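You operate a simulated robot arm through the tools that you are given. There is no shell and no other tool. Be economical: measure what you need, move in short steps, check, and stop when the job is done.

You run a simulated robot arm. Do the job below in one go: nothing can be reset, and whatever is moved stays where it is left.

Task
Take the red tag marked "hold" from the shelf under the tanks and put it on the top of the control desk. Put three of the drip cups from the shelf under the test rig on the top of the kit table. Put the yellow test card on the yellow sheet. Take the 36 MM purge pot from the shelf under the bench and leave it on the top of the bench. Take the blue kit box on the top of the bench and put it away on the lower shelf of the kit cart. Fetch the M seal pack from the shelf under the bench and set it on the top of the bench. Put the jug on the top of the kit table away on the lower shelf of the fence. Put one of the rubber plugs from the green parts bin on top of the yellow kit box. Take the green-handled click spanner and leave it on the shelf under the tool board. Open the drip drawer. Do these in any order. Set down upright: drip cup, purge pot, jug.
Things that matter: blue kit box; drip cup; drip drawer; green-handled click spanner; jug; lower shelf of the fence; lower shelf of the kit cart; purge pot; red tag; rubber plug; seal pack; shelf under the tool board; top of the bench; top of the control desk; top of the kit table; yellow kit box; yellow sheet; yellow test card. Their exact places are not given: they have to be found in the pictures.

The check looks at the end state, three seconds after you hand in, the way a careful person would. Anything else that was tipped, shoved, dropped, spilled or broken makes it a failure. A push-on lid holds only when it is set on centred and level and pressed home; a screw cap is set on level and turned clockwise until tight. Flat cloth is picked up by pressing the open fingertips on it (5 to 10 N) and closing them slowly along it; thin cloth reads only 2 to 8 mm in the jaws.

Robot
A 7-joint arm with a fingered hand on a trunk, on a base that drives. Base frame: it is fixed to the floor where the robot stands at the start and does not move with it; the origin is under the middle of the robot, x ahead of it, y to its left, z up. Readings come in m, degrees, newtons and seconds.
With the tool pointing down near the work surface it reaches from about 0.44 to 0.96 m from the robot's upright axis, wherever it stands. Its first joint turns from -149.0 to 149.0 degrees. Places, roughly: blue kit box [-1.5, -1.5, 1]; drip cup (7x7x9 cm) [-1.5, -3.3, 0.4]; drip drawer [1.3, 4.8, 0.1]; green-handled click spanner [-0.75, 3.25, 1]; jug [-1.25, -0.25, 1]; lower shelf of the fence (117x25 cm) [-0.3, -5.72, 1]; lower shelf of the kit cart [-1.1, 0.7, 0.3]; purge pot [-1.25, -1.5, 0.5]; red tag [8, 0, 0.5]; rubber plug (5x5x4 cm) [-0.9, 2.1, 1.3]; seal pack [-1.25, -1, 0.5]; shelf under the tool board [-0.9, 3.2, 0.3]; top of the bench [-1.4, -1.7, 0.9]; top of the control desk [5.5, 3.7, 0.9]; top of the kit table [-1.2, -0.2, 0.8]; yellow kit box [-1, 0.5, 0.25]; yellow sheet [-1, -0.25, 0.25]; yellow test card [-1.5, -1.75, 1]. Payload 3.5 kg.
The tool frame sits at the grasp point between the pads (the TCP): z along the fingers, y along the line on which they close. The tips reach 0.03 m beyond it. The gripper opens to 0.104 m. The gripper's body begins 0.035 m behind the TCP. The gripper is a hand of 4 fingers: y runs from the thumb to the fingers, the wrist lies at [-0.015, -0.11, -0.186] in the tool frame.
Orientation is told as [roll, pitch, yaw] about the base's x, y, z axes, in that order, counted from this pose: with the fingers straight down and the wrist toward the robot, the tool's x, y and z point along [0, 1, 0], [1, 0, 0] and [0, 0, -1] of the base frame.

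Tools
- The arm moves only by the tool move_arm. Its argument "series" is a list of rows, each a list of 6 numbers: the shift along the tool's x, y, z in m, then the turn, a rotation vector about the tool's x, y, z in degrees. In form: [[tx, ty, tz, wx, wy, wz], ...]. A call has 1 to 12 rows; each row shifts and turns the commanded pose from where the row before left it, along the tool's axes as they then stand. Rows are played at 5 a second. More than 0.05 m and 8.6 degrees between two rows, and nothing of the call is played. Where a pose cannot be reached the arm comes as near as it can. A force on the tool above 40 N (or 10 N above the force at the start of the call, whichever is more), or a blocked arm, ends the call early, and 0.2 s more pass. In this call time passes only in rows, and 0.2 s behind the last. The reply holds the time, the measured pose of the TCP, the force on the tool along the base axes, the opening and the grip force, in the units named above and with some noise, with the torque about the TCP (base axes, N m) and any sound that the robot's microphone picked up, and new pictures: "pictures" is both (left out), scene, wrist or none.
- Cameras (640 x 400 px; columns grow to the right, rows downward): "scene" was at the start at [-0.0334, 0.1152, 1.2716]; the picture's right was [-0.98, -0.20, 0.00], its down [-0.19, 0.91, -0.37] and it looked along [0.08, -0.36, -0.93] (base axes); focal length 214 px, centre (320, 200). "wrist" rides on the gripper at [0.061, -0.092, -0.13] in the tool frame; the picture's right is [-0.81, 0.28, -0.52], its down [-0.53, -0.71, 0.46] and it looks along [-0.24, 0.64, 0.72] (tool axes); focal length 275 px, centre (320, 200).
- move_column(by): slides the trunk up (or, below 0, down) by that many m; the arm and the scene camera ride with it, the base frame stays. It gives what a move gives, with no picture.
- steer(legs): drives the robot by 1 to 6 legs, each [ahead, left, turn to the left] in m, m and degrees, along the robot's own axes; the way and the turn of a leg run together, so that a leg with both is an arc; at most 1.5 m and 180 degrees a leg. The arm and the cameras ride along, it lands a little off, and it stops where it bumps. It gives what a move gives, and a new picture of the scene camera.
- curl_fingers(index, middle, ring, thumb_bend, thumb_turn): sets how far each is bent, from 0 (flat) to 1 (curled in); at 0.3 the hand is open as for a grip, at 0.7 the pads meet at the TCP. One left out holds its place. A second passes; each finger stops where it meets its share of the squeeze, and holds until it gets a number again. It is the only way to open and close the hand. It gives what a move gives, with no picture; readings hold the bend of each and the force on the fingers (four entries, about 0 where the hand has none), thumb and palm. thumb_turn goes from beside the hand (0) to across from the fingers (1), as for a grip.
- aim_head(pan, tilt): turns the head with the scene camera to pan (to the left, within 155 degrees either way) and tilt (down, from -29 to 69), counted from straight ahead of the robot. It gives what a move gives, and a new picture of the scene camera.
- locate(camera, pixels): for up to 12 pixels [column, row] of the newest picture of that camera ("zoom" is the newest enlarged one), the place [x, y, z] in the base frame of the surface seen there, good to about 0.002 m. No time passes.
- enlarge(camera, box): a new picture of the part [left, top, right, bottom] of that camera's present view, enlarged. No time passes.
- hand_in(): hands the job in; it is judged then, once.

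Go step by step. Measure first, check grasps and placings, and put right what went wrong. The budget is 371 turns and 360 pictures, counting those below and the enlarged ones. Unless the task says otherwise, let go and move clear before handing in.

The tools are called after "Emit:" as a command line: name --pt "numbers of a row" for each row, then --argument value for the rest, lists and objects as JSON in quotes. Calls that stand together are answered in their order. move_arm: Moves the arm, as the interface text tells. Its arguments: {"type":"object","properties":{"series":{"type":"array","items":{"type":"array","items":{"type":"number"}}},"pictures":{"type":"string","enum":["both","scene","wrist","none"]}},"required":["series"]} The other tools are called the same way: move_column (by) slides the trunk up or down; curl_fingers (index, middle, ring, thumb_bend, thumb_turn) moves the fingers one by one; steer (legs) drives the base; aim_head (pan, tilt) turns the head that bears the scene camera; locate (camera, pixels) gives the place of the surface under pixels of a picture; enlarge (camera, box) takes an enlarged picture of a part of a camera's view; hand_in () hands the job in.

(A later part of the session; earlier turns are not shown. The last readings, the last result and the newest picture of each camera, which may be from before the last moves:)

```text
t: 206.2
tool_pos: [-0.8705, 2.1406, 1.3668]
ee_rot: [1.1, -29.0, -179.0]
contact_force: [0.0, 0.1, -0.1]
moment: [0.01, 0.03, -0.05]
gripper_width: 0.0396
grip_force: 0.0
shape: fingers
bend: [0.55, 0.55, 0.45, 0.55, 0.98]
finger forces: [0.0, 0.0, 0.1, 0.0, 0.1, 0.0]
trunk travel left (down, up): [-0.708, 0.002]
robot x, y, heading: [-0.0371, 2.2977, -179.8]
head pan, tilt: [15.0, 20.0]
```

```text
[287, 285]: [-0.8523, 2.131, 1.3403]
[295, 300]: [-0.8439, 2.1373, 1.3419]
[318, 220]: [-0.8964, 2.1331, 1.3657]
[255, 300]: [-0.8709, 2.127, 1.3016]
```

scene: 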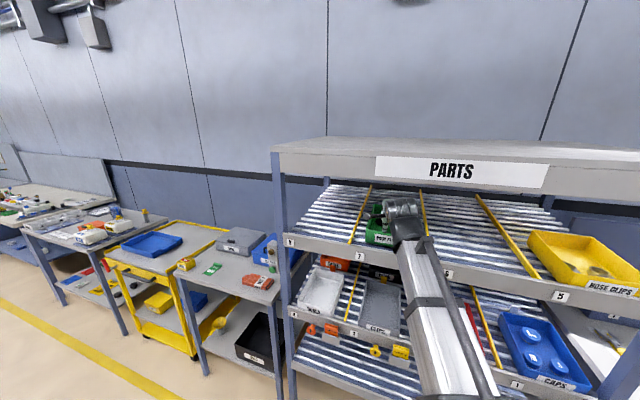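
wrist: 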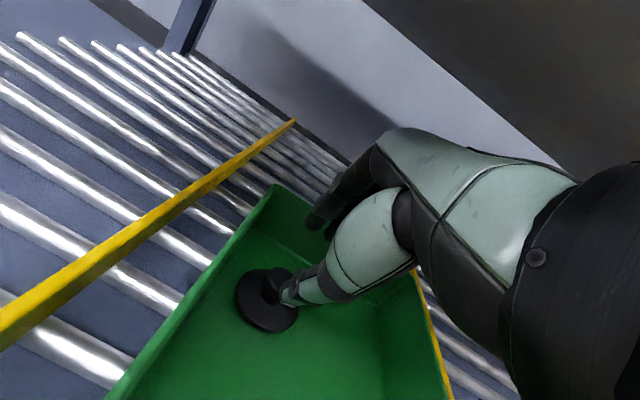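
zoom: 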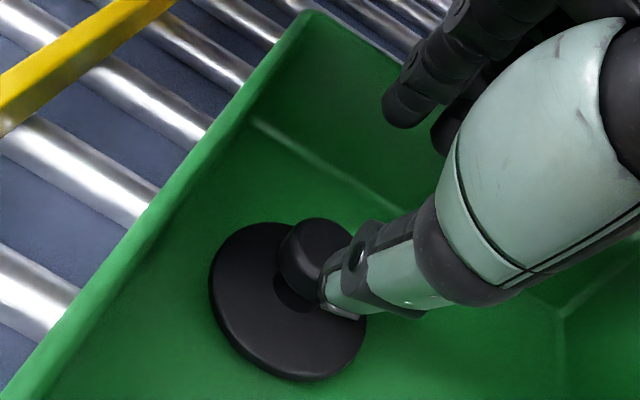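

Emit:
move_arm --pt "0 -0.006 0.015 0 0 0" --pt "0 -0.0055 0.013 0 0 0" --pictures "wrist"

Emit:
curl_fingers --index 0.66 --middle 0.66 --thumb_bend 0.66

Emit:
enlarge --camera "wrist" --box '[200, 180, 360, 340]'

```text
t: 206.8
tool_pos: [-0.8733, 2.1403, 1.3375]
ee_rot: [1.0, -29.0, -178.8]
contact_force: [0.8, 0.3, 0.9]
moment: [-0.03, -0.02, 0.01]
gripper_width: 0.039
grip_force: 0.4
shape: fingers
bend: [0.55, 0.55, 0.45, 0.55, 0.98]
finger forces: [0.0, 0.0, 0.0, 0.0, 0.2, 0.0]
trunk travel left (down, up): [-0.708, 0.002]
robot x, y, heading: [-0.0344, 2.2954, -179.8]
head pan, tilt: [15.0, 20.0]
```

wrist: 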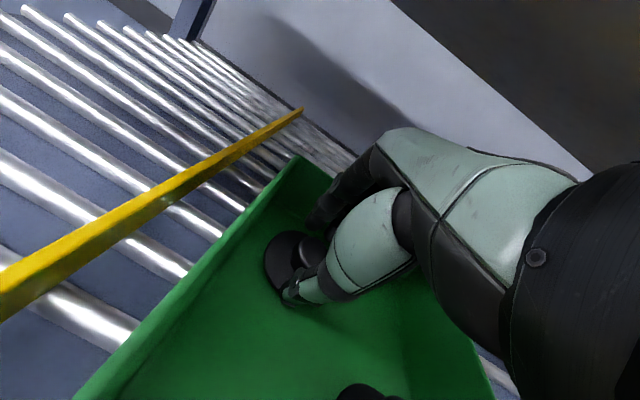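

```text
t: 207.8
tool_pos: [-0.8724, 2.1394, 1.3386]
ee_rot: [1.0, -28.9, -179.0]
contact_force: [0.0, 0.1, 0.3]
moment: [-0.01, -0.03, -0.01]
gripper_width: 0.0202
grip_force: 2.7
shape: fingers
bend: [0.62, 0.66, 0.45, 0.63, 0.97]
finger forces: [2.5, 0.1, 0.0, 0.0, 2.6, 0.0]
trunk travel left (down, up): [-0.708, 0.002]
robot x, y, heading: [-0.0369, 2.2977, -179.8]
head pan, tilt: [15.0, 20.0]
```

```text
2.50 times, centred on (280, 260) of wrist
```

zoom: 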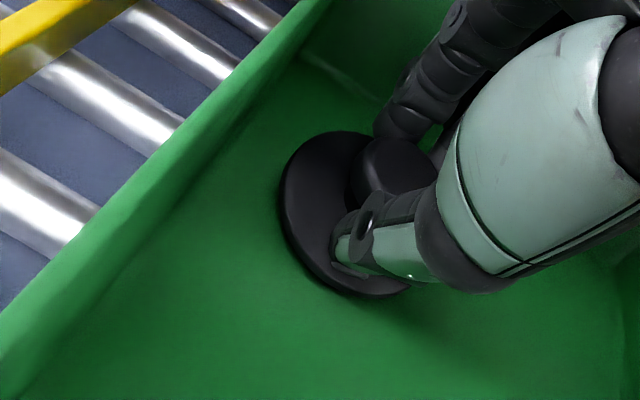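

Index and thumb pinch the knob at 20 mm. Tighten and lift out.

Emit:
curl_fingers --index 0.74 --middle 0.66 --thumb_bend 0.76

Emit:
move_arm --pt "0 0.01 -0.0174 0 0 0" --pt "0 0.015 -0.026 0 0 0" --pictures "wrist"

```text
t: 208.8
tool_pos: [-0.8728, 2.1402, 1.3381]
ee_rot: [1.1, -28.9, -179.0]
contact_force: [-0.1, -0.3, 0.0]
moment: [0.0, 0.02, 0.02]
gripper_width: 0.017
grip_force: 10.4
shape: fingers
bend: [0.71, 0.66, 0.45, 0.67, 0.97]
finger forces: [10.4, 0.1, 0.0, 0.0, 11.1, 0.0]
trunk travel left (down, up): [-0.708, 0.002]
robot x, y, heading: [-0.0335, 2.2965, -179.5]
head pan, tilt: [15.0, 20.0]
```

```text
t: 209.4
tool_pos: [-0.8751, 2.1379, 1.3878]
ee_rot: [1.1, -29.1, -179.0]
contact_force: [-0.3, 0.0, 1.1]
moment: [-0.02, 0.0, -0.03]
gripper_width: 0.017
grip_force: 10.0
shape: fingers
bend: [0.71, 0.66, 0.45, 0.67, 0.97]
finger forces: [10.4, 0.0, 0.0, 0.0, 11.0, 0.1]
trunk travel left (down, up): [-0.708, 0.002]
robot x, y, heading: [-0.0323, 2.2972, -179.7]
head pan, tilt: [15.0, 20.0]
```

wrist: 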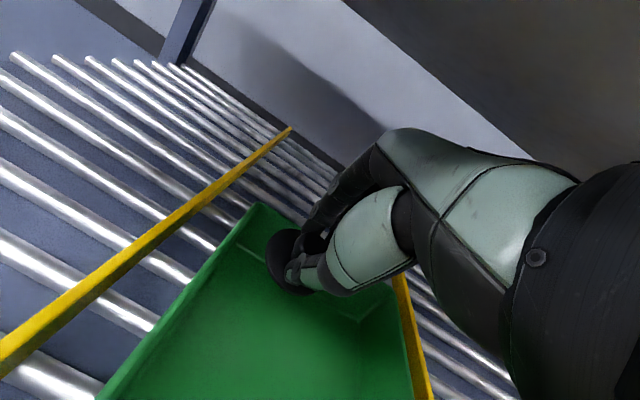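

Plug held. Raise a bit more, back out horizontally, then untilt outside.

Emit:
move_arm --pt "0 0.01 -0.0174 0 0 0" --pt "0 -0.035 -0.0196 0 0 0" --pt "0 -0.035 -0.0196 0 0 0" --pt "0 -0.035 -0.0196 0 0 0" --pt "0 -0.035 -0.0196 0 0 0" --pt "0 -0.035 -0.0196 0 0 0" --pt "0 -0.035 -0.0196 0 0 0" --pt "0 -0.035 -0.0196 0 0 0" --pictures "both"

```text
t: 211.2
tool_pos: [-0.5954, 2.1475, 1.4098]
ee_rot: [1.0, -29.0, -179.0]
contact_force: [0.1, 0.0, -0.6]
moment: [-0.03, 0.01, 0.01]
gripper_width: 0.0169
grip_force: 10.8
shape: fingers
bend: [0.71, 0.66, 0.45, 0.67, 0.97]
finger forces: [10.4, 0.1, 0.0, 0.0, 10.9, 0.0]
trunk travel left (down, up): [-0.708, 0.002]
robot x, y, heading: [-0.0364, 2.2956, -179.9]
head pan, tilt: [15.0, 20.0]
```

scene: 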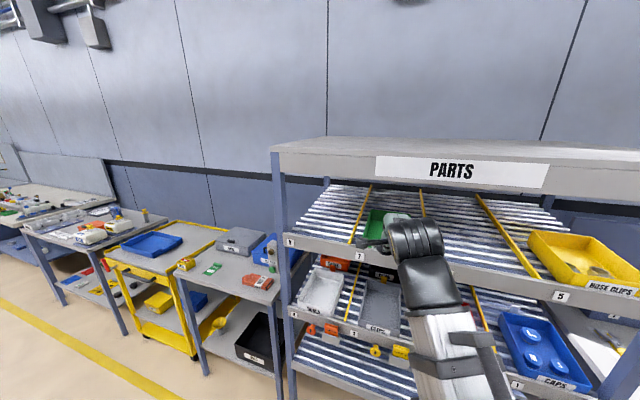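
wrist: 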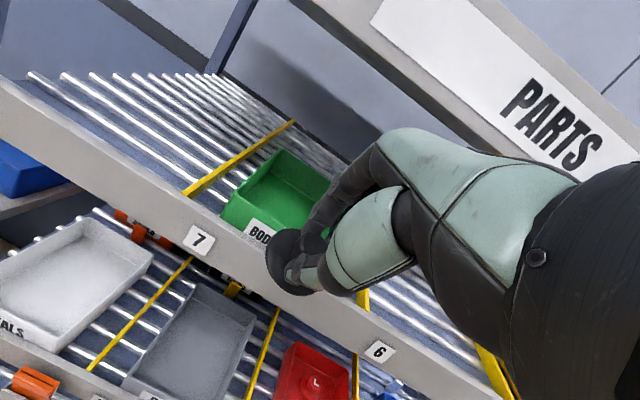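

Bin undisturbed. Back off, untilt, and go to the cart's yellow kit box.

Emit:
steer --legs '[[-0.15, 0, 0], [0, 0.8, 0], [0, 0.8, 0]]'

Emit:
move_arm --pt "0 0 0 7.5 0 0" --pt "0 0 0 7.5 0 0" --pt "0 0 0 7.5 0 0" --pt "0 0 0 7.2 0 0" --pt "0 0 0.05 0 0 0" --pt "0 0 0.05 0 0 0" --pt "0 0 0.05 0 0 0" --pt "0 0 0.05 0 0 0" --pt "0 0 0.05 0 0 0" --pictures "wrist"

Emit:
move_column --by -0.4

Emit:
move_column --by -0.26

Emit:
aim_head --pan 0 --tilt 25

```text
t: 220.2
tool_pos: [-0.4604, 0.6011, 1.4093]
ee_rot: [1.0, -29.0, -179.7]
contact_force: [-0.5, -0.1, 0.0]
moment: [-0.01, 0.02, -0.01]
gripper_width: 0.0169
grip_force: 11.0
shape: fingers
bend: [0.71, 0.66, 0.45, 0.67, 0.97]
finger forces: [10.5, 0.0, 0.1, 0.0, 10.9, 0.1]
trunk travel left (down, up): [-0.708, 0.002]
robot x, y, heading: [0.1019, 0.744, 179.9]
head pan, tilt: [15.0, 20.0]
```

scene: 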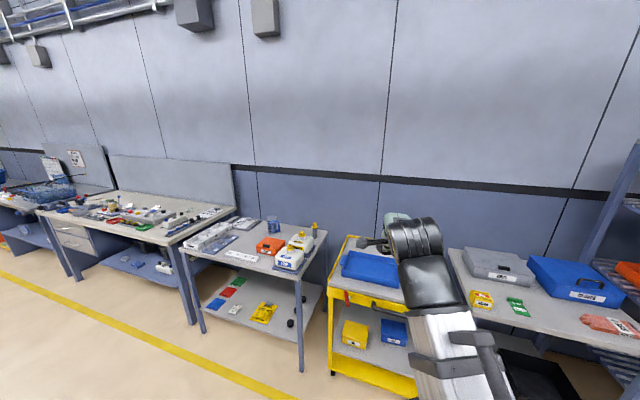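

```text
t: 222.2
tool_pos: [-0.4565, 0.6015, 1.1595]
ee_rot: [0.9, 0.6, -179.2]
contact_force: [0.4, -0.5, 0.0]
moment: [0.01, 0.01, -0.04]
gripper_width: 0.0164
grip_force: 10.6
shape: fingers
bend: [0.71, 0.66, 0.45, 0.67, 0.97]
finger forces: [10.6, 0.4, 0.1, 0.1, 10.8, 0.0]
trunk travel left (down, up): [-0.708, 0.002]
robot x, y, heading: [0.1013, 0.7461, 179.5]
head pan, tilt: [15.0, 20.0]
```

wrist: 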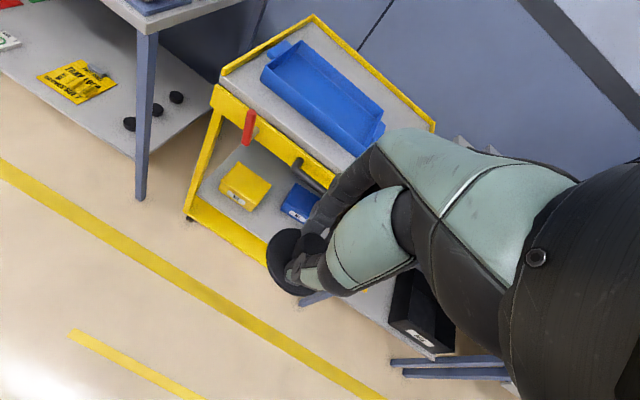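

```text
t: 226.0
tool_pos: [-0.456, 0.6029, 0.7598]
ee_rot: [1.0, 0.7, -179.2]
contact_force: [-0.2, 0.4, -0.1]
moment: [0.01, -0.05, -0.02]
gripper_width: 0.0161
grip_force: 11.1
shape: fingers
bend: [0.71, 0.66, 0.45, 0.67, 0.97]
finger forces: [10.6, 0.3, 0.0, 0.0, 10.8, 0.1]
trunk travel left (down, up): [-0.308, 0.402]
robot x, y, heading: [0.1022, 0.7445, 179.7]
head pan, tilt: [15.0, 20.0]
```

```text
t: 228.7
tool_pos: [-0.4569, 0.6032, 0.5016]
ee_rot: [0.9, 0.7, -179.2]
contact_force: [0.3, -0.2, 0.0]
moment: [-0.03, -0.03, 0.01]
gripper_width: 0.0163
grip_force: 10.8
shape: fingers
bend: [0.71, 0.66, 0.45, 0.67, 0.97]
finger forces: [10.6, 0.3, 0.1, 0.1, 10.8, 0.1]
trunk travel left (down, up): [-0.048, 0.662]
robot x, y, heading: [0.1034, 0.7454, 179.7]
head pan, tilt: [15.0, 20.0]
```

```text
t: 229.4
tool_pos: [-0.4565, 0.604, 0.4993]
ee_rot: [0.9, 0.7, -179.2]
contact_force: [0.1, 0.1, -0.1]
moment: [-0.02, 0.03, -0.02]
gripper_width: 0.0162
grip_force: 10.7
shape: fingers
bend: [0.71, 0.66, 0.45, 0.67, 0.97]
finger forces: [10.5, 0.3, 0.0, 0.0, 10.8, 0.0]
trunk travel left (down, up): [-0.048, 0.662]
robot x, y, heading: [0.1001, 0.744, 179.5]
head pan, tilt: [0.0, 25.0]
```

scene: 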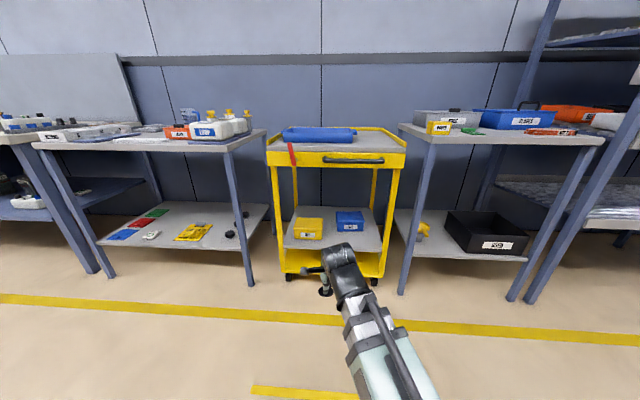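

Plug was gripped at 29° tilt, so tilt the tool again to make it level, then drive in.

Emit:
move_arm --pt "0 0 0 -7.4 0 0" --pt "0 0 0 -7.4 0 0" --pt "0 0 0 -7.4 0 0" --pt "0 0 0 -7.4 0 0" --pictures "none"

Emit:
steer --legs '[[0, 0.06, 0], [0.4, 0, 0]]'

Emit:
enlarge --camera "scene" --box '[200, 160, 440, 320]'

```text
t: 230.4
tool_pos: [-0.511, 0.5823, 0.5109]
ee_rot: [1.1, -28.9, -179.6]
contact_force: [-0.3, 0.1, -0.1]
moment: [0.02, -0.01, 0.03]
gripper_width: 0.0159
grip_force: 10.9
shape: fingers
bend: [0.71, 0.66, 0.45, 0.67, 0.97]
finger forces: [10.7, 0.2, 0.0, 0.0, 10.8, 0.1]
out of reach, approached as far as the arm can: row 2, 3, 4
trunk travel left (down, up): [-0.048, 0.662]
robot x, y, heading: [0.1024, 0.7461, 179.5]
head pan, tilt: [0.0, 25.0]
```

```text
t: 233.5
tool_pos: [-0.9123, 0.5089, 0.5114]
ee_rot: [1.0, -28.9, -178.6]
contact_force: [-0.2, -0.8, -0.4]
moment: [0.01, 0.01, 0.02]
gripper_width: 0.0161
grip_force: 10.7
shape: fingers
bend: [0.71, 0.66, 0.45, 0.67, 0.97]
finger forces: [10.8, 0.4, 0.1, 0.0, 10.9, 0.1]
trunk travel left (down, up): [-0.048, 0.662]
robot x, y, heading: [-0.3016, 0.6838, -179.6]
head pan, tilt: [0.0, 25.0]
```

scene: 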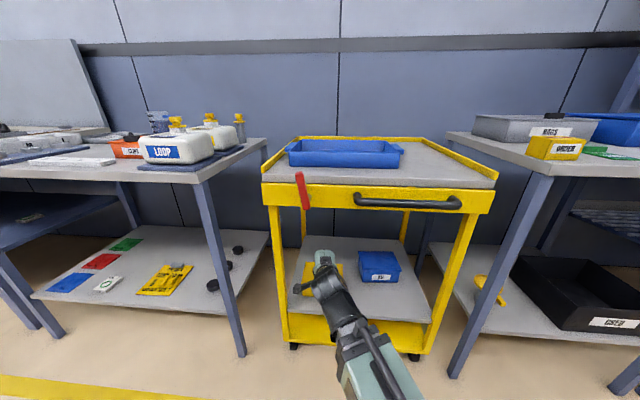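

```text
2.50 times, centred on (320, 240) of scene
```

zoom: 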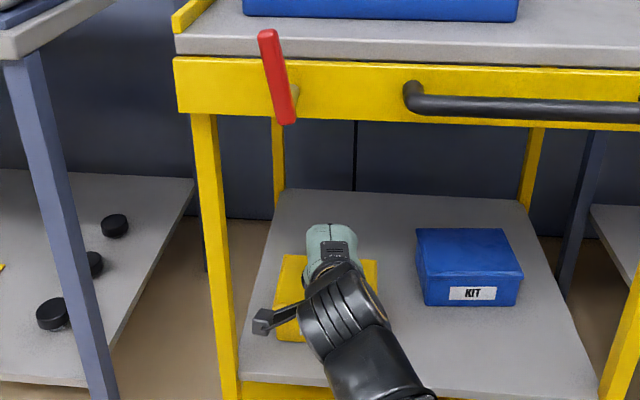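

Emit:
move_arm --pt "-0.009 0.0315 0.0174 0 0 0" --pt "-0.009 0.0315 0.0174 0 0 0" --pt "-0.008 0.0315 0.0174 0 0 0" --pictures "wrist"

Emit:
enlarge --camera "wrist" --box '[120, 160, 440, 400]'

```text
t: 234.3
tool_pos: [-1.0195, 0.535, 0.5096]
ee_rot: [1.0, -28.9, -178.5]
contact_force: [0.8, -0.8, -0.3]
moment: [0.02, -0.01, 0.02]
gripper_width: 0.0156
grip_force: 11.0
shape: fingers
bend: [0.71, 0.66, 0.45, 0.67, 0.97]
finger forces: [10.7, 0.3, 0.0, 0.0, 10.9, 0.1]
trunk travel left (down, up): [-0.048, 0.662]
robot x, y, heading: [-0.3029, 0.6846, -179.4]
head pan, tilt: [0.0, 25.0]
```

wrist: 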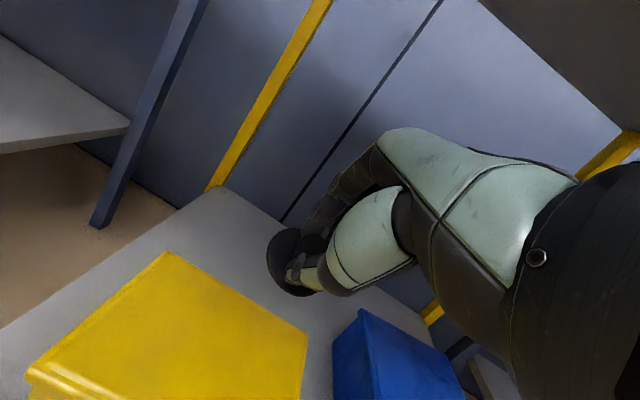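

```text
1.67 times, centred on (280, 280) of wrist
```

zoom: 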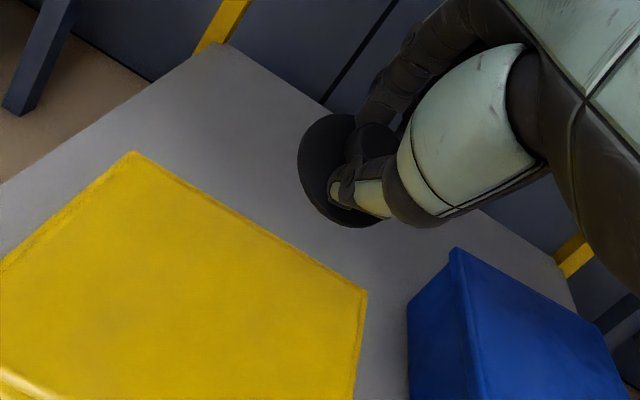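

Emit:
locate --camera "wrist" --pixels '[[280, 235], [272, 265], [290, 288], [168, 253], [306, 335], [30, 375], [300, 395], [180, 320]]'

```text
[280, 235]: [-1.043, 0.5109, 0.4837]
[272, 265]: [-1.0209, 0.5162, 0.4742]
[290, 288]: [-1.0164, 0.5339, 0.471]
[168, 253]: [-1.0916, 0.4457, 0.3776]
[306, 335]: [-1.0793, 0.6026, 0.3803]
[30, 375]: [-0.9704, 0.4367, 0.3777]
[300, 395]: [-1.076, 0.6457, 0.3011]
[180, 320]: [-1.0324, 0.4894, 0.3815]
```

Plug sits above the box centre region. Lower vertically 7 cm.

Emit:
move_arm --pt "0 -0.0145 0.026 0 0 0" --pt "0 -0.0145 0.026 0 0 0" --pt "0 -0.0058 0.0105 0 0 0" --pictures "wrist"

Emit:
enlarge --camera "wrist" --box '[200, 180, 360, 340]'

```text
t: 235.1
tool_pos: [-1.0199, 0.5312, 0.4387]
ee_rot: [1.0, -28.9, -178.6]
contact_force: [-0.2, -0.4, -0.8]
moment: [-0.02, 0.01, 0.0]
gripper_width: 0.0157
grip_force: 11.3
shape: fingers
bend: [0.71, 0.66, 0.45, 0.67, 0.97]
finger forces: [10.7, 0.4, 0.0, 0.0, 10.9, 0.1]
trunk travel left (down, up): [-0.048, 0.662]
robot x, y, heading: [-0.2967, 0.683, -179.5]
head pan, tilt: [0.0, 25.0]
```

wrist: 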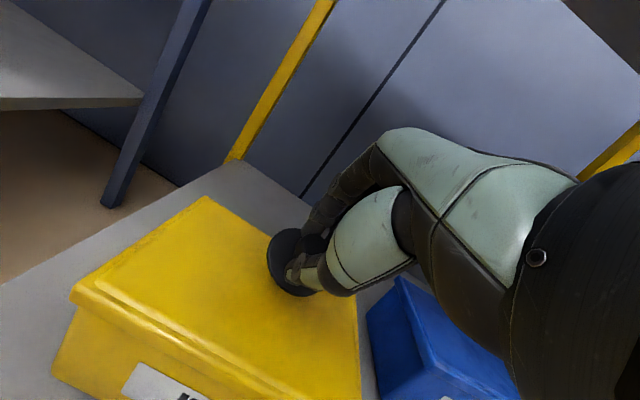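

```text
2.50 times, centred on (280, 260) of wrist
```

zoom: 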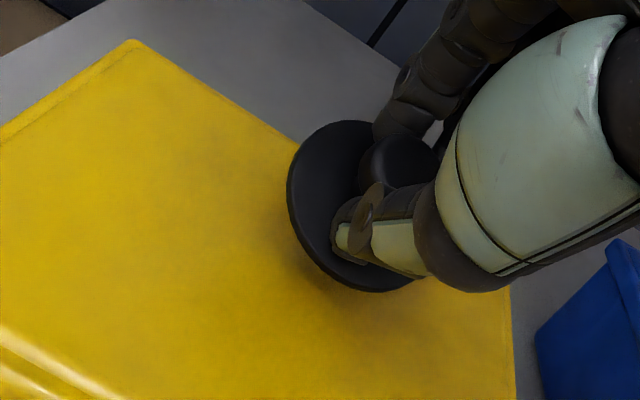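

Emit:
move_arm --pt "0 -0.0019 0.0035 0 0 0" --pictures "none"

Emit:
move_arm --pt "0 -0.0019 0.0035 0 0 0" --pictures "wrist"

```text
t: 235.5
tool_pos: [-1.0192, 0.5303, 0.4333]
ee_rot: [1.0, -28.9, -178.7]
contact_force: [-0.2, -0.3, -0.2]
moment: [0.0, 0.01, 0.03]
gripper_width: 0.0159
grip_force: 11.1
shape: fingers
bend: [0.71, 0.66, 0.45, 0.67, 0.97]
finger forces: [10.7, 0.3, 0.0, 0.1, 10.9, 0.1]
trunk travel left (down, up): [-0.048, 0.662]
robot x, y, heading: [-0.2996, 0.6812, -179.3]
head pan, tilt: [0.0, 25.0]
```

```text
t: 235.9
tool_pos: [-1.0203, 0.5316, 0.43]
ee_rot: [1.0, -28.9, -178.6]
contact_force: [-1.0, 0.3, 0.4]
moment: [0.02, 0.01, -0.01]
gripper_width: 0.0159
grip_force: 11.3
shape: fingers
bend: [0.71, 0.66, 0.45, 0.67, 0.97]
finger forces: [10.7, 0.3, 0.1, 0.0, 10.8, 0.0]
trunk travel left (down, up): [-0.048, 0.662]
robot x, y, heading: [-0.3007, 0.6845, -179.4]
head pan, tilt: [0.0, 25.0]
```

wrist: 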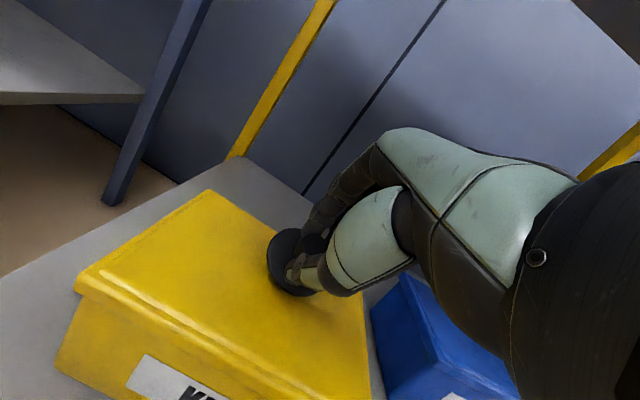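

Emit:
move_arm --pt "0 -0.0015 0.0026 0 0 0" --pictures "none"

Emit:
move_arm --pt "0 -0.0015 0.0026 0 0 0" --pictures "none"

Emit:
enlarge --camera "wrist" --box '[200, 180, 360, 340]'

```text
t: 236.3
tool_pos: [-1.0206, 0.53, 0.4265]
ee_rot: [0.9, -29.0, -178.6]
contact_force: [0.2, 0.2, 3.0]
moment: [0.01, 0.06, 0.02]
gripper_width: 0.0156
grip_force: 10.9
shape: fingers
bend: [0.71, 0.66, 0.45, 0.67, 0.97]
finger forces: [11.4, 0.6, 0.1, 0.0, 10.4, 0.0]
trunk travel left (down, up): [-0.048, 0.662]
robot x, y, heading: [-0.3028, 0.6794, -179.4]
head pan, tilt: [0.0, 25.0]
```

```text
t: 236.7
tool_pos: [-1.0212, 0.5297, 0.4267]
ee_rot: [1.0, -29.0, -178.5]
contact_force: [0.0, 0.7, 8.4]
moment: [-0.01, 0.03, 0.01]
gripper_width: 0.0159
grip_force: 12.1
shape: fingers
bend: [0.71, 0.65, 0.45, 0.69, 0.97]
finger forces: [11.4, 1.2, 0.1, 0.1, 12.1, 0.1]
trunk travel left (down, up): [-0.048, 0.662]
robot x, y, heading: [-0.3022, 0.6809, -179.4]
head pan, tilt: [0.0, 25.0]
```

```text
2.50 times, centred on (280, 260) of wrist
```

zoom: 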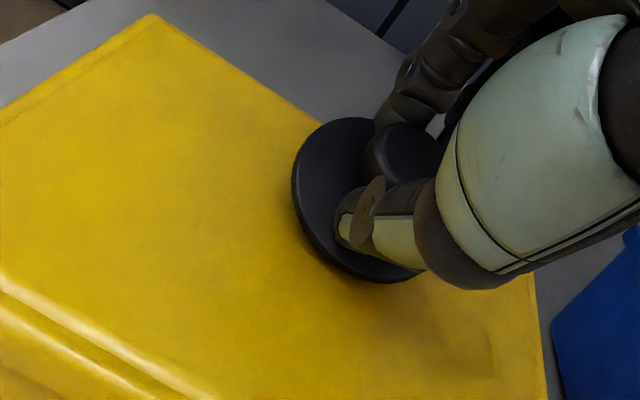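

Contact made (8 N). Release slowly and rise.

Emit:
curl_fingers --index 0.55 --middle 0.45 --thumb_bend 0.55

Emit:
move_arm --pt "0 0.0145 -0.026 0 0 0" --pt "0 0.0145 -0.026 0 0 0" --pictures "wrist"

```text
t: 237.7
tool_pos: [-1.0209, 0.5294, 0.4254]
ee_rot: [1.1, -28.9, -178.6]
contact_force: [0.1, -0.2, 0.4]
moment: [0.02, 0.01, 0.0]
gripper_width: 0.038
grip_force: 0.1
shape: fingers
bend: [0.55, 0.45, 0.45, 0.56, 0.97]
finger forces: [0.1, 0.0, 0.0, 0.1, 0.4, 0.1]
trunk travel left (down, up): [-0.048, 0.662]
robot x, y, heading: [-0.2999, 0.6835, -179.5]
head pan, tilt: [0.0, 25.0]
```

```text
t: 238.3
tool_pos: [-1.0204, 0.5294, 0.4835]
ee_rot: [1.0, -28.9, -178.6]
contact_force: [0.2, -0.1, -0.1]
moment: [-0.03, 0.0, -0.01]
gripper_width: 0.0389
grip_force: 0.2
shape: fingers
bend: [0.55, 0.45, 0.45, 0.55, 0.97]
finger forces: [0.0, 0.0, 0.1, 0.0, 0.0, 0.0]
trunk travel left (down, up): [-0.048, 0.662]
robot x, y, heading: [-0.3013, 0.6798, -179.6]
head pan, tilt: [0.0, 25.0]
```

wrist: 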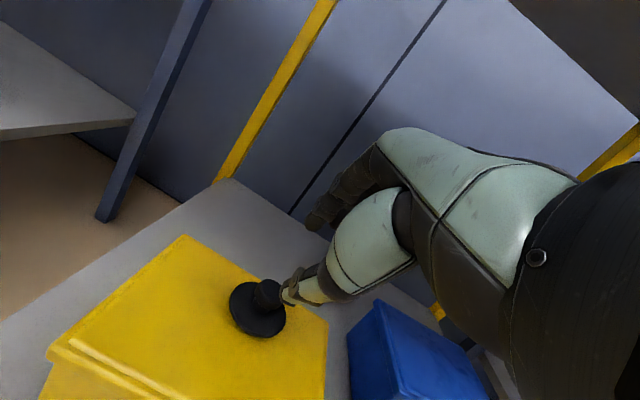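

Plug stands on the yellow box. Next the 36 MM purge pot under the bench: back out and drive there.

Emit:
steer --legs '[[-0.45, 0, 0], [0, 1.0, 0], [0, 0.95, 0]]'

Emit:
move_column --by 0.2

Emit:
aim_head --pan 0 --tilt 20

Emit:
enlarge --camera "scene" --box '[240, 160, 400, 260]'

```text
t: 250.5
tool_pos: [-0.5384, -1.4414, 0.4837]
ee_rot: [1.1, -28.9, -177.9]
contact_force: [-0.5, 0.8, -0.4]
moment: [0.03, -0.01, -0.03]
gripper_width: 0.0384
grip_force: 0.1
shape: fingers
bend: [0.55, 0.45, 0.45, 0.55, 0.97]
finger forces: [0.0, 0.0, 0.1, 0.0, 0.0, 0.0]
trunk travel left (down, up): [-0.048, 0.662]
robot x, y, heading: [0.1793, -1.2789, -178.5]
head pan, tilt: [0.0, 25.0]
```

scene: 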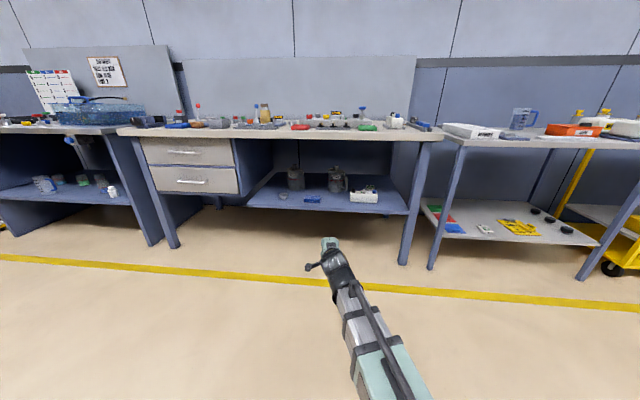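

```text
t: 252.6
tool_pos: [-0.5379, -1.4412, 0.6833]
ee_rot: [1.0, -28.8, -177.8]
contact_force: [-1.3, 1.1, -0.1]
moment: [0.01, 0.01, 0.0]
gripper_width: 0.0386
grip_force: 0.1
shape: fingers
bend: [0.55, 0.45, 0.45, 0.55, 0.97]
finger forces: [0.0, 0.0, 0.0, 0.1, 0.1, 0.0]
trunk travel left (down, up): [-0.248, 0.462]
robot x, y, heading: [0.1805, -1.2734, -178.6]
head pan, tilt: [0.0, 25.0]
```

```text
t: 253.3
tool_pos: [-0.5379, -1.4424, 0.6836]
ee_rot: [1.1, -29.0, -177.8]
contact_force: [1.0, 0.1, 0.0]
moment: [0.01, -0.02, 0.02]
gripper_width: 0.0386
grip_force: 0.0
shape: fingers
bend: [0.55, 0.45, 0.45, 0.55, 0.97]
finger forces: [0.0, 0.1, 0.0, 0.0, 0.0, 0.1]
trunk travel left (down, up): [-0.248, 0.462]
robot x, y, heading: [0.1786, -1.2769, -178.5]
head pan, tilt: [0.0, 20.0]
```

scene: 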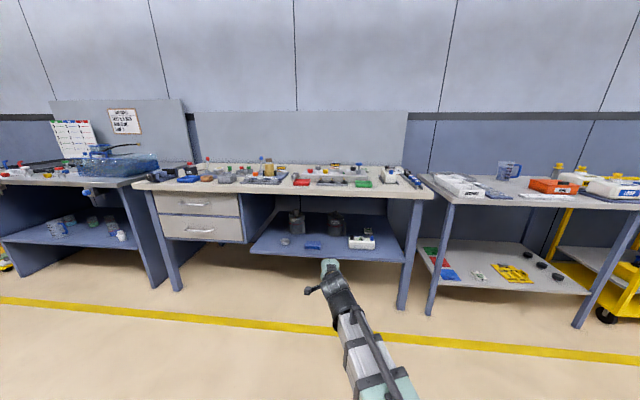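

```text
4.00 times, centred on (320, 210) of scene
```

zoom: 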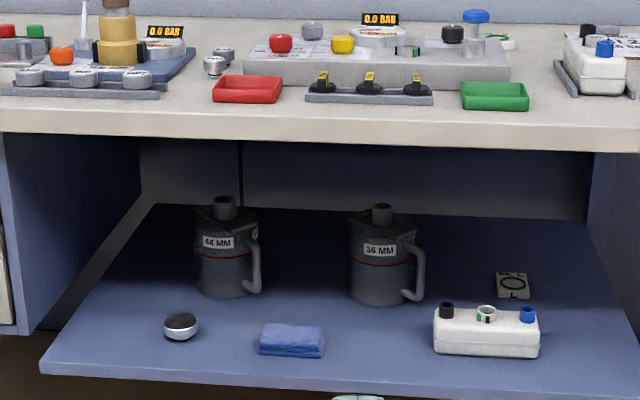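

Emit:
steer --legs '[[0, -0.055, -1.5], [0.6, 0, 0]]'

Emit:
move_arm --pt "0 0 0 0 0 0" --pictures "wrist"

Emit:
enlarge --camera "scene" --box '[260, 160, 420, 260]'

```text
t: 257.2
tool_pos: [-1.1436, -1.3822, 0.6826]
ee_rot: [1.0, -28.8, -178.3]
contact_force: [0.5, 0.9, 0.4]
moment: [0.0, -0.01, -0.04]
gripper_width: 0.0384
grip_force: 0.1
shape: fingers
bend: [0.55, 0.45, 0.45, 0.55, 0.97]
finger forces: [0.1, 0.1, 0.1, 0.0, 0.1, 0.1]
trunk travel left (down, up): [-0.248, 0.462]
robot x, y, heading: [-0.4253, -1.2269, -179.2]
head pan, tilt: [0.0, 20.0]
```

scene: 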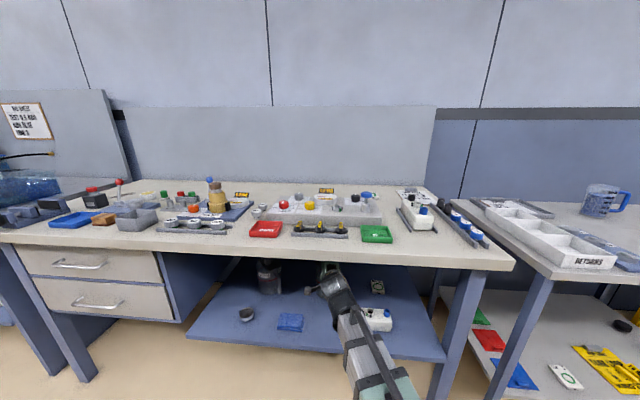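

```text
t: 257.6
tool_pos: [-1.1436, -1.3831, 0.6825]
ee_rot: [1.0, -28.9, -178.4]
contact_force: [-0.8, -0.1, 0.8]
moment: [0.01, -0.01, 0.01]
gripper_width: 0.0388
grip_force: 0.0
shape: fingers
bend: [0.55, 0.45, 0.45, 0.55, 0.97]
finger forces: [0.0, 0.0, 0.0, 0.1, 0.0, 0.0]
trunk travel left (down, up): [-0.248, 0.462]
robot x, y, heading: [-0.4249, -1.2243, -179.2]
head pan, tilt: [0.0, 20.0]
```

wrist: 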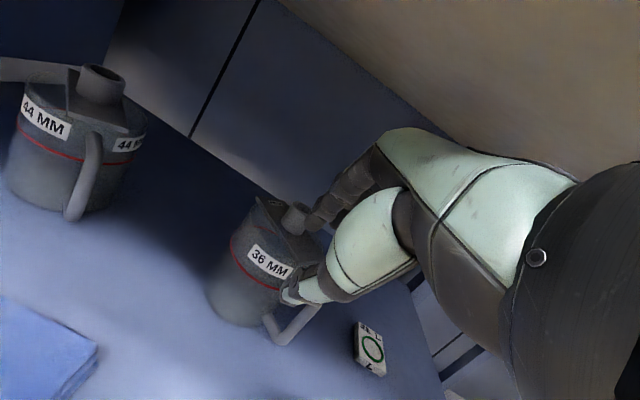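

```text
4.00 times, centred on (340, 210) of scene
```

zoom: 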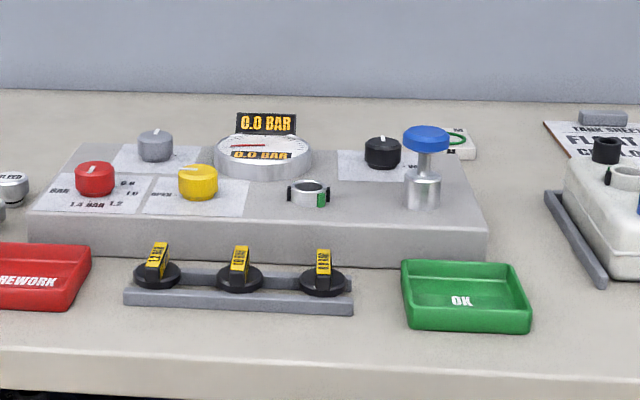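

Emit:
enlarge --camera "wrist" --box '[190, 170, 350, 350]'

Emit:
locate --camera "wrist" --pixels '[[297, 206], [290, 218], [302, 225], [288, 207], [308, 208], [270, 200], [310, 245], [245, 260], [215, 290], [290, 335], [275, 232]]'

```text
2.22 times, centred on (270, 260) of wrist
```

zoom: 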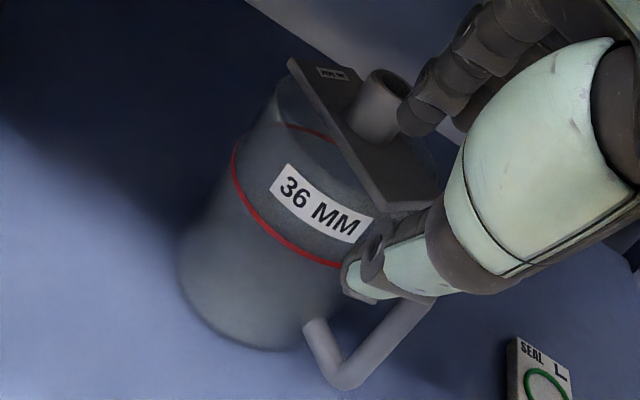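

```text
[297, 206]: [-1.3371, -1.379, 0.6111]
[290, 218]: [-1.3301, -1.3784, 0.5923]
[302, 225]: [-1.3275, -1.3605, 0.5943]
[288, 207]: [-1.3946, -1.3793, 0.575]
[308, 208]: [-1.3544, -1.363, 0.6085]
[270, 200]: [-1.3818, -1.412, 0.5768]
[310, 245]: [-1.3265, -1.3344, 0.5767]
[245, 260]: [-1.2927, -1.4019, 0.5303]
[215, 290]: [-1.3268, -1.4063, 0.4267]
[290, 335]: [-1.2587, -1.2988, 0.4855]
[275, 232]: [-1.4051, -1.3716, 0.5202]
```

Neck: centre (-1.345,-1.367), z .577-.61. Reduce tilt to ~20° and move over it.

Emit:
curl_fingers --index 0.5 --middle 0.5 --ring 0.5 --thumb_bend 0.5

Emit:
move_arm --pt "0 0 0 8.5 0 0" --pt "-0.008 0.037 0.0135 0 0 0" --pt "-0.008 0.037 0.0135 0 0 0" --pt "-0.008 0.037 0.0135 0 0 0" --pt "0 0.037 0.0135 0 0 0" --pictures "wrist"

Emit:
enlarge --camera "wrist" --box '[190, 170, 390, 370]'

```text
t: 258.6
tool_pos: [-1.1431, -1.3821, 0.6826]
ee_rot: [1.0, -28.9, -178.2]
contact_force: [-0.6, 0.0, -0.5]
moment: [-0.03, 0.0, -0.01]
gripper_width: 0.0516
grip_force: 0.1
shape: fingers
bend: [0.5, 0.5, 0.5, 0.5, 0.97]
finger forces: [0.1, 0.0, 0.0, 0.1, 0.1, 0.1]
trunk travel left (down, up): [-0.248, 0.462]
robot x, y, heading: [-0.4234, -1.2224, -179.2]
head pan, tilt: [0.0, 20.0]
```

```text
t: 260.1
tool_pos: [-1.1654, -1.3708, 0.6678]
ee_rot: [0.8, -19.5, -175.9]
contact_force: [-0.1, 0.2, 0.0]
moment: [-0.03, 0.0, 0.01]
gripper_width: 0.0518
grip_force: 0.0
shape: fingers
bend: [0.5, 0.5, 0.5, 0.5, 0.97]
finger forces: [0.1, 0.0, 0.0, 0.1, 0.0, 0.0]
trunk travel left (down, up): [-0.248, 0.462]
robot x, y, heading: [-0.4254, -1.2292, -178.3]
head pan, tilt: [0.0, 20.0]
stopped in row 5: the arm was blocked; the commanded pose is now the measured one
```

wrist: 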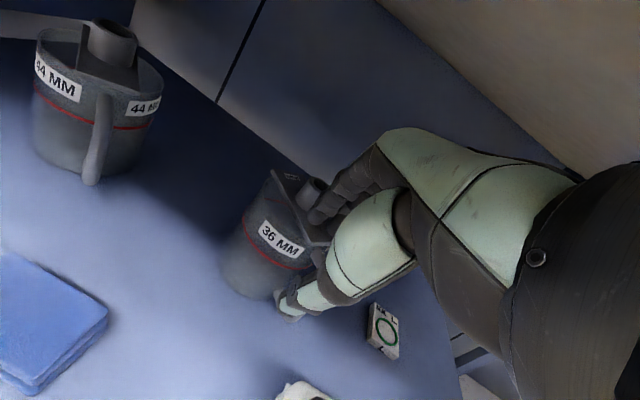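

```text
2.00 times, centred on (290, 270) of wrist
```

zoom: 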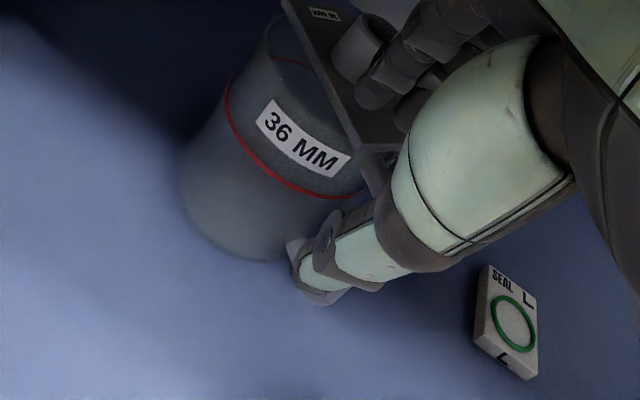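

The forearm got blocked, likely under the bench edge because the trunk is high. Back out, lower the trunk and raise the wrist instead.

Emit:
steer --legs '[[-0.35, 0, -1.5]]'

Emit:
move_column --by -0.22

Emit:
move_arm --pt "0 0.0145 -0.039 0 0 0" --pt "0 0.0145 -0.039 0 0 0" --pt "0 0.0145 -0.039 0 0 0" --pt "0 0.0145 -0.039 0 0 0" --pt "0 0.0145 -0.039 0 0 0" --pictures "scene"

```text
t: 262.3
tool_pos: [-0.8163, -1.347, 0.6687]
ee_rot: [0.8, -19.9, -177.3]
contact_force: [0.0, -0.2, -0.2]
moment: [0.0, 0.01, -0.02]
gripper_width: 0.052
grip_force: 0.1
shape: fingers
bend: [0.5, 0.5, 0.5, 0.5, 0.97]
finger forces: [0.0, 0.0, 0.0, 0.0, 0.0, 0.1]
trunk travel left (down, up): [-0.248, 0.462]
robot x, y, heading: [-0.0722, -1.2183, -179.8]
head pan, tilt: [0.0, 20.0]
```

scene: 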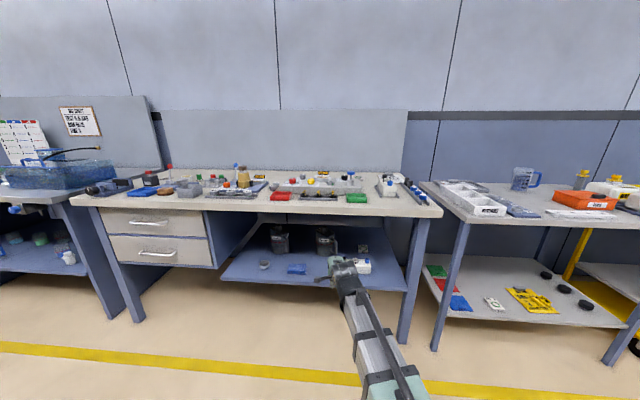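

```text
t: 264.7
tool_pos: [-0.8174, -1.347, 0.449]
ee_rot: [0.8, -19.9, -177.2]
contact_force: [0.3, 0.4, 0.4]
moment: [0.0, 0.03, 0.02]
gripper_width: 0.0521
grip_force: 0.0
shape: fingers
bend: [0.5, 0.5, 0.5, 0.5, 0.97]
finger forces: [0.0, 0.0, 0.0, 0.0, 0.1, 0.0]
trunk travel left (down, up): [-0.028, 0.682]
robot x, y, heading: [-0.0701, -1.2239, -179.7]
head pan, tilt: [0.0, 20.0]
```

```text
t: 265.9
tool_pos: [-0.8189, -1.3479, 0.6563]
ee_rot: [0.7, -19.9, -177.2]
contact_force: [-0.2, -0.2, -0.9]
moment: [-0.01, 0.03, 0.01]
gripper_width: 0.0518
grip_force: 0.0
shape: fingers
bend: [0.5, 0.5, 0.5, 0.5, 0.97]
finger forces: [0.1, 0.0, 0.1, 0.0, 0.0, 0.0]
trunk travel left (down, up): [-0.028, 0.682]
robot x, y, heading: [-0.0715, -1.2263, -179.8]
head pan, tilt: [0.0, 20.0]
```

scene: 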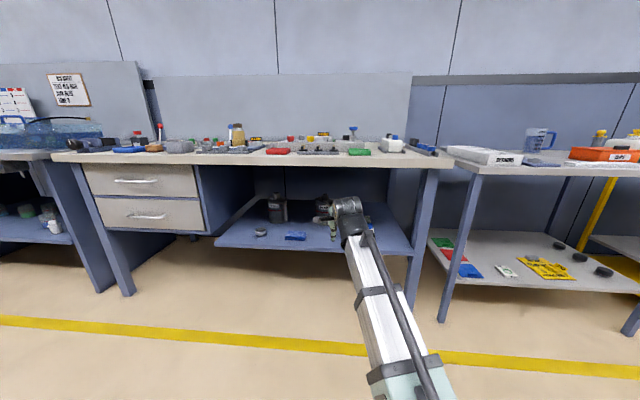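

Emit:
locate --camera "scene" --pixels '[[347, 200], [352, 225], [360, 245], [372, 290], [400, 360], [440, 380], [300, 165], [430, 165], [300, 155]]'

```text
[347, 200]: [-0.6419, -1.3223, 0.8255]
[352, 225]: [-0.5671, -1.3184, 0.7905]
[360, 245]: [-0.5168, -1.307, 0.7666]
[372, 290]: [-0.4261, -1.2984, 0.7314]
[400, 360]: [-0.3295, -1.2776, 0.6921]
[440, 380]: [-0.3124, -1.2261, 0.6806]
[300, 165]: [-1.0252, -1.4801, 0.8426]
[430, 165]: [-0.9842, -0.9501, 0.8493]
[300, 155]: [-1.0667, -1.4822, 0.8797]
```

Wrist top is at 0.826 vs underside ~0.84, so use 29° tilt again for clearance, then drive in.

Emit:
move_arm --pt "0 0 0 -8.5 0 0" --pt "0 0.006 -0.01 0 0 0" --pictures "none"

Emit:
steer --legs '[[0.43, 0.012, 0]]'

Emit:
move_arm --pt "0 0 0 0 0 0" --pictures "wrist"

```text
t: 266.5
tool_pos: [-0.8201, -1.3483, 0.6685]
ee_rot: [0.8, -28.4, -177.4]
contact_force: [-0.2, -1.1, -1.4]
moment: [0.06, 0.0, 0.04]
gripper_width: 0.052
grip_force: 0.0
shape: fingers
bend: [0.5, 0.5, 0.5, 0.5, 0.97]
finger forces: [0.1, 0.1, 0.1, 0.0, 0.0, 0.1]
trunk travel left (down, up): [-0.028, 0.682]
robot x, y, heading: [-0.0686, -1.2236, -179.8]
head pan, tilt: [0.0, 20.0]
```

```text
t: 269.1
tool_pos: [-1.2454, -1.361, 0.6689]
ee_rot: [0.7, -28.4, -177.4]
contact_force: [0.2, -0.2, -0.4]
moment: [-0.01, 0.02, -0.01]
gripper_width: 0.0519
grip_force: 0.0
shape: fingers
bend: [0.5, 0.5, 0.5, 0.5, 0.97]
finger forces: [0.0, 0.0, 0.0, 0.0, 0.0, 0.0]
trunk travel left (down, up): [-0.028, 0.682]
robot x, y, heading: [-0.4953, -1.2357, -179.9]
head pan, tilt: [0.0, 20.0]
```

scene: 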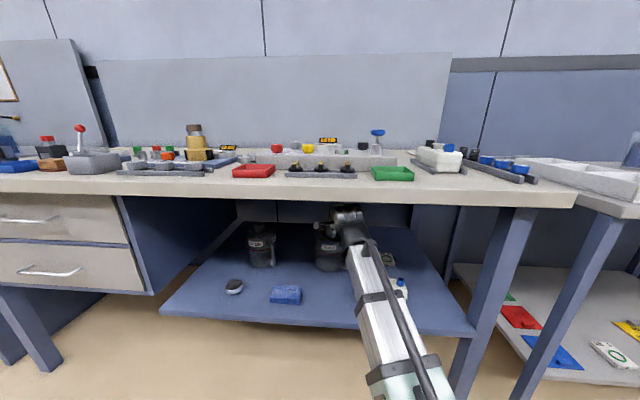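

```text
t: 269.5
tool_pos: [-1.2458, -1.3602, 0.6681]
ee_rot: [0.9, -28.5, -177.5]
contact_force: [0.3, -0.1, 0.3]
moment: [0.04, 0.02, -0.01]
gripper_width: 0.0518
grip_force: 0.0
shape: fingers
bend: [0.5, 0.5, 0.5, 0.5, 0.97]
finger forces: [0.0, 0.1, 0.0, 0.1, 0.0, 0.1]
trunk travel left (down, up): [-0.028, 0.682]
robot x, y, heading: [-0.4948, -1.2355, -179.8]
head pan, tilt: [0.0, 20.0]
```

wrist: 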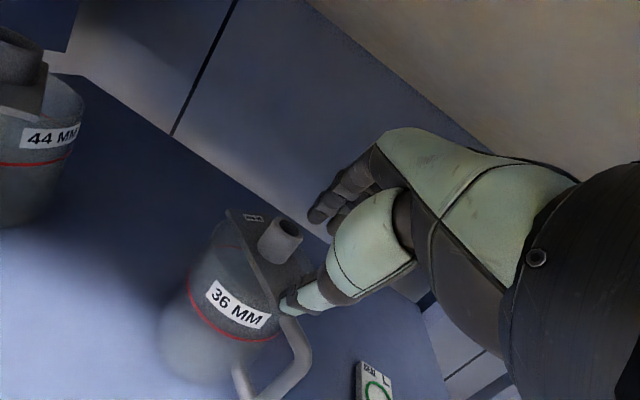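

Emit:
locate --camera "wrist" --pixels '[[290, 228], [278, 240], [265, 240], [290, 250], [278, 215], [285, 305], [318, 215]]'

Emit:
enlarge --camera "wrist" --box '[200, 180, 360, 340]'

```text
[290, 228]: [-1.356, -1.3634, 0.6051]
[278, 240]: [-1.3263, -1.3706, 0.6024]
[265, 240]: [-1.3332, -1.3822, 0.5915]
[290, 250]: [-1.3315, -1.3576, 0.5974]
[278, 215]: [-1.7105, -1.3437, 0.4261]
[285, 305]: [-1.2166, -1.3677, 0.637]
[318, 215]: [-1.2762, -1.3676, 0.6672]
```

```text
2.50 times, centred on (280, 260) of wrist
```

zoom: 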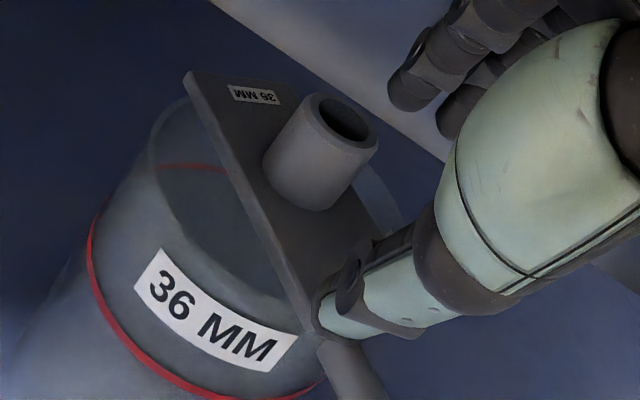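

Emit:
move_arm --pt "0 0.0281 0.0153 0 0 0" --pt "0 0.0281 0.0153 0 0 0" --pt "0 0.0281 0.0153 0 0 0" --pictures "wrist"

Emit:
enlarge --camera "wrist" --box '[200, 180, 360, 340]'

Emit:
locate --camera "wrist" --pixels '[[283, 305], [318, 215], [270, 310], [260, 320]]'

```text
t: 270.3
tool_pos: [-1.3436, -1.3661, 0.6693]
ee_rot: [0.8, -28.4, -177.5]
contact_force: [0.3, 0.3, 0.1]
moment: [0.01, -0.01, 0.0]
gripper_width: 0.0518
grip_force: 0.0
shape: fingers
bend: [0.5, 0.5, 0.5, 0.5, 0.97]
finger forces: [0.0, 0.0, 0.0, 0.0, 0.1, 0.0]
trunk travel left (down, up): [-0.028, 0.682]
robot x, y, heading: [-0.4902, -1.2364, -179.6]
head pan, tilt: [0.0, 20.0]
```

wrist: 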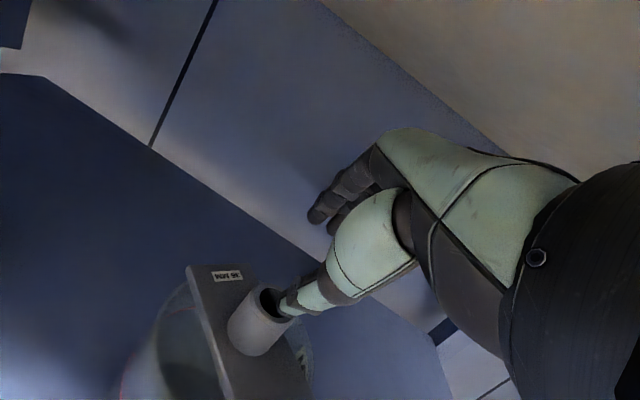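

```text
2.50 times, centred on (280, 260) of wrist
```

zoom: 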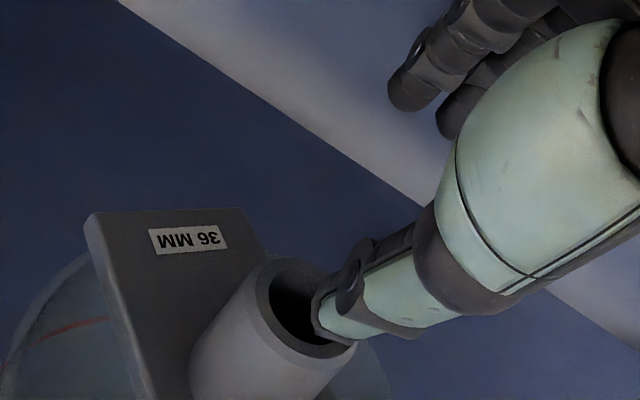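

```text
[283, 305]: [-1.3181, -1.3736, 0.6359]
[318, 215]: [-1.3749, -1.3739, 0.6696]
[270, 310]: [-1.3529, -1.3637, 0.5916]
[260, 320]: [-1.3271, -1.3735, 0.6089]
```

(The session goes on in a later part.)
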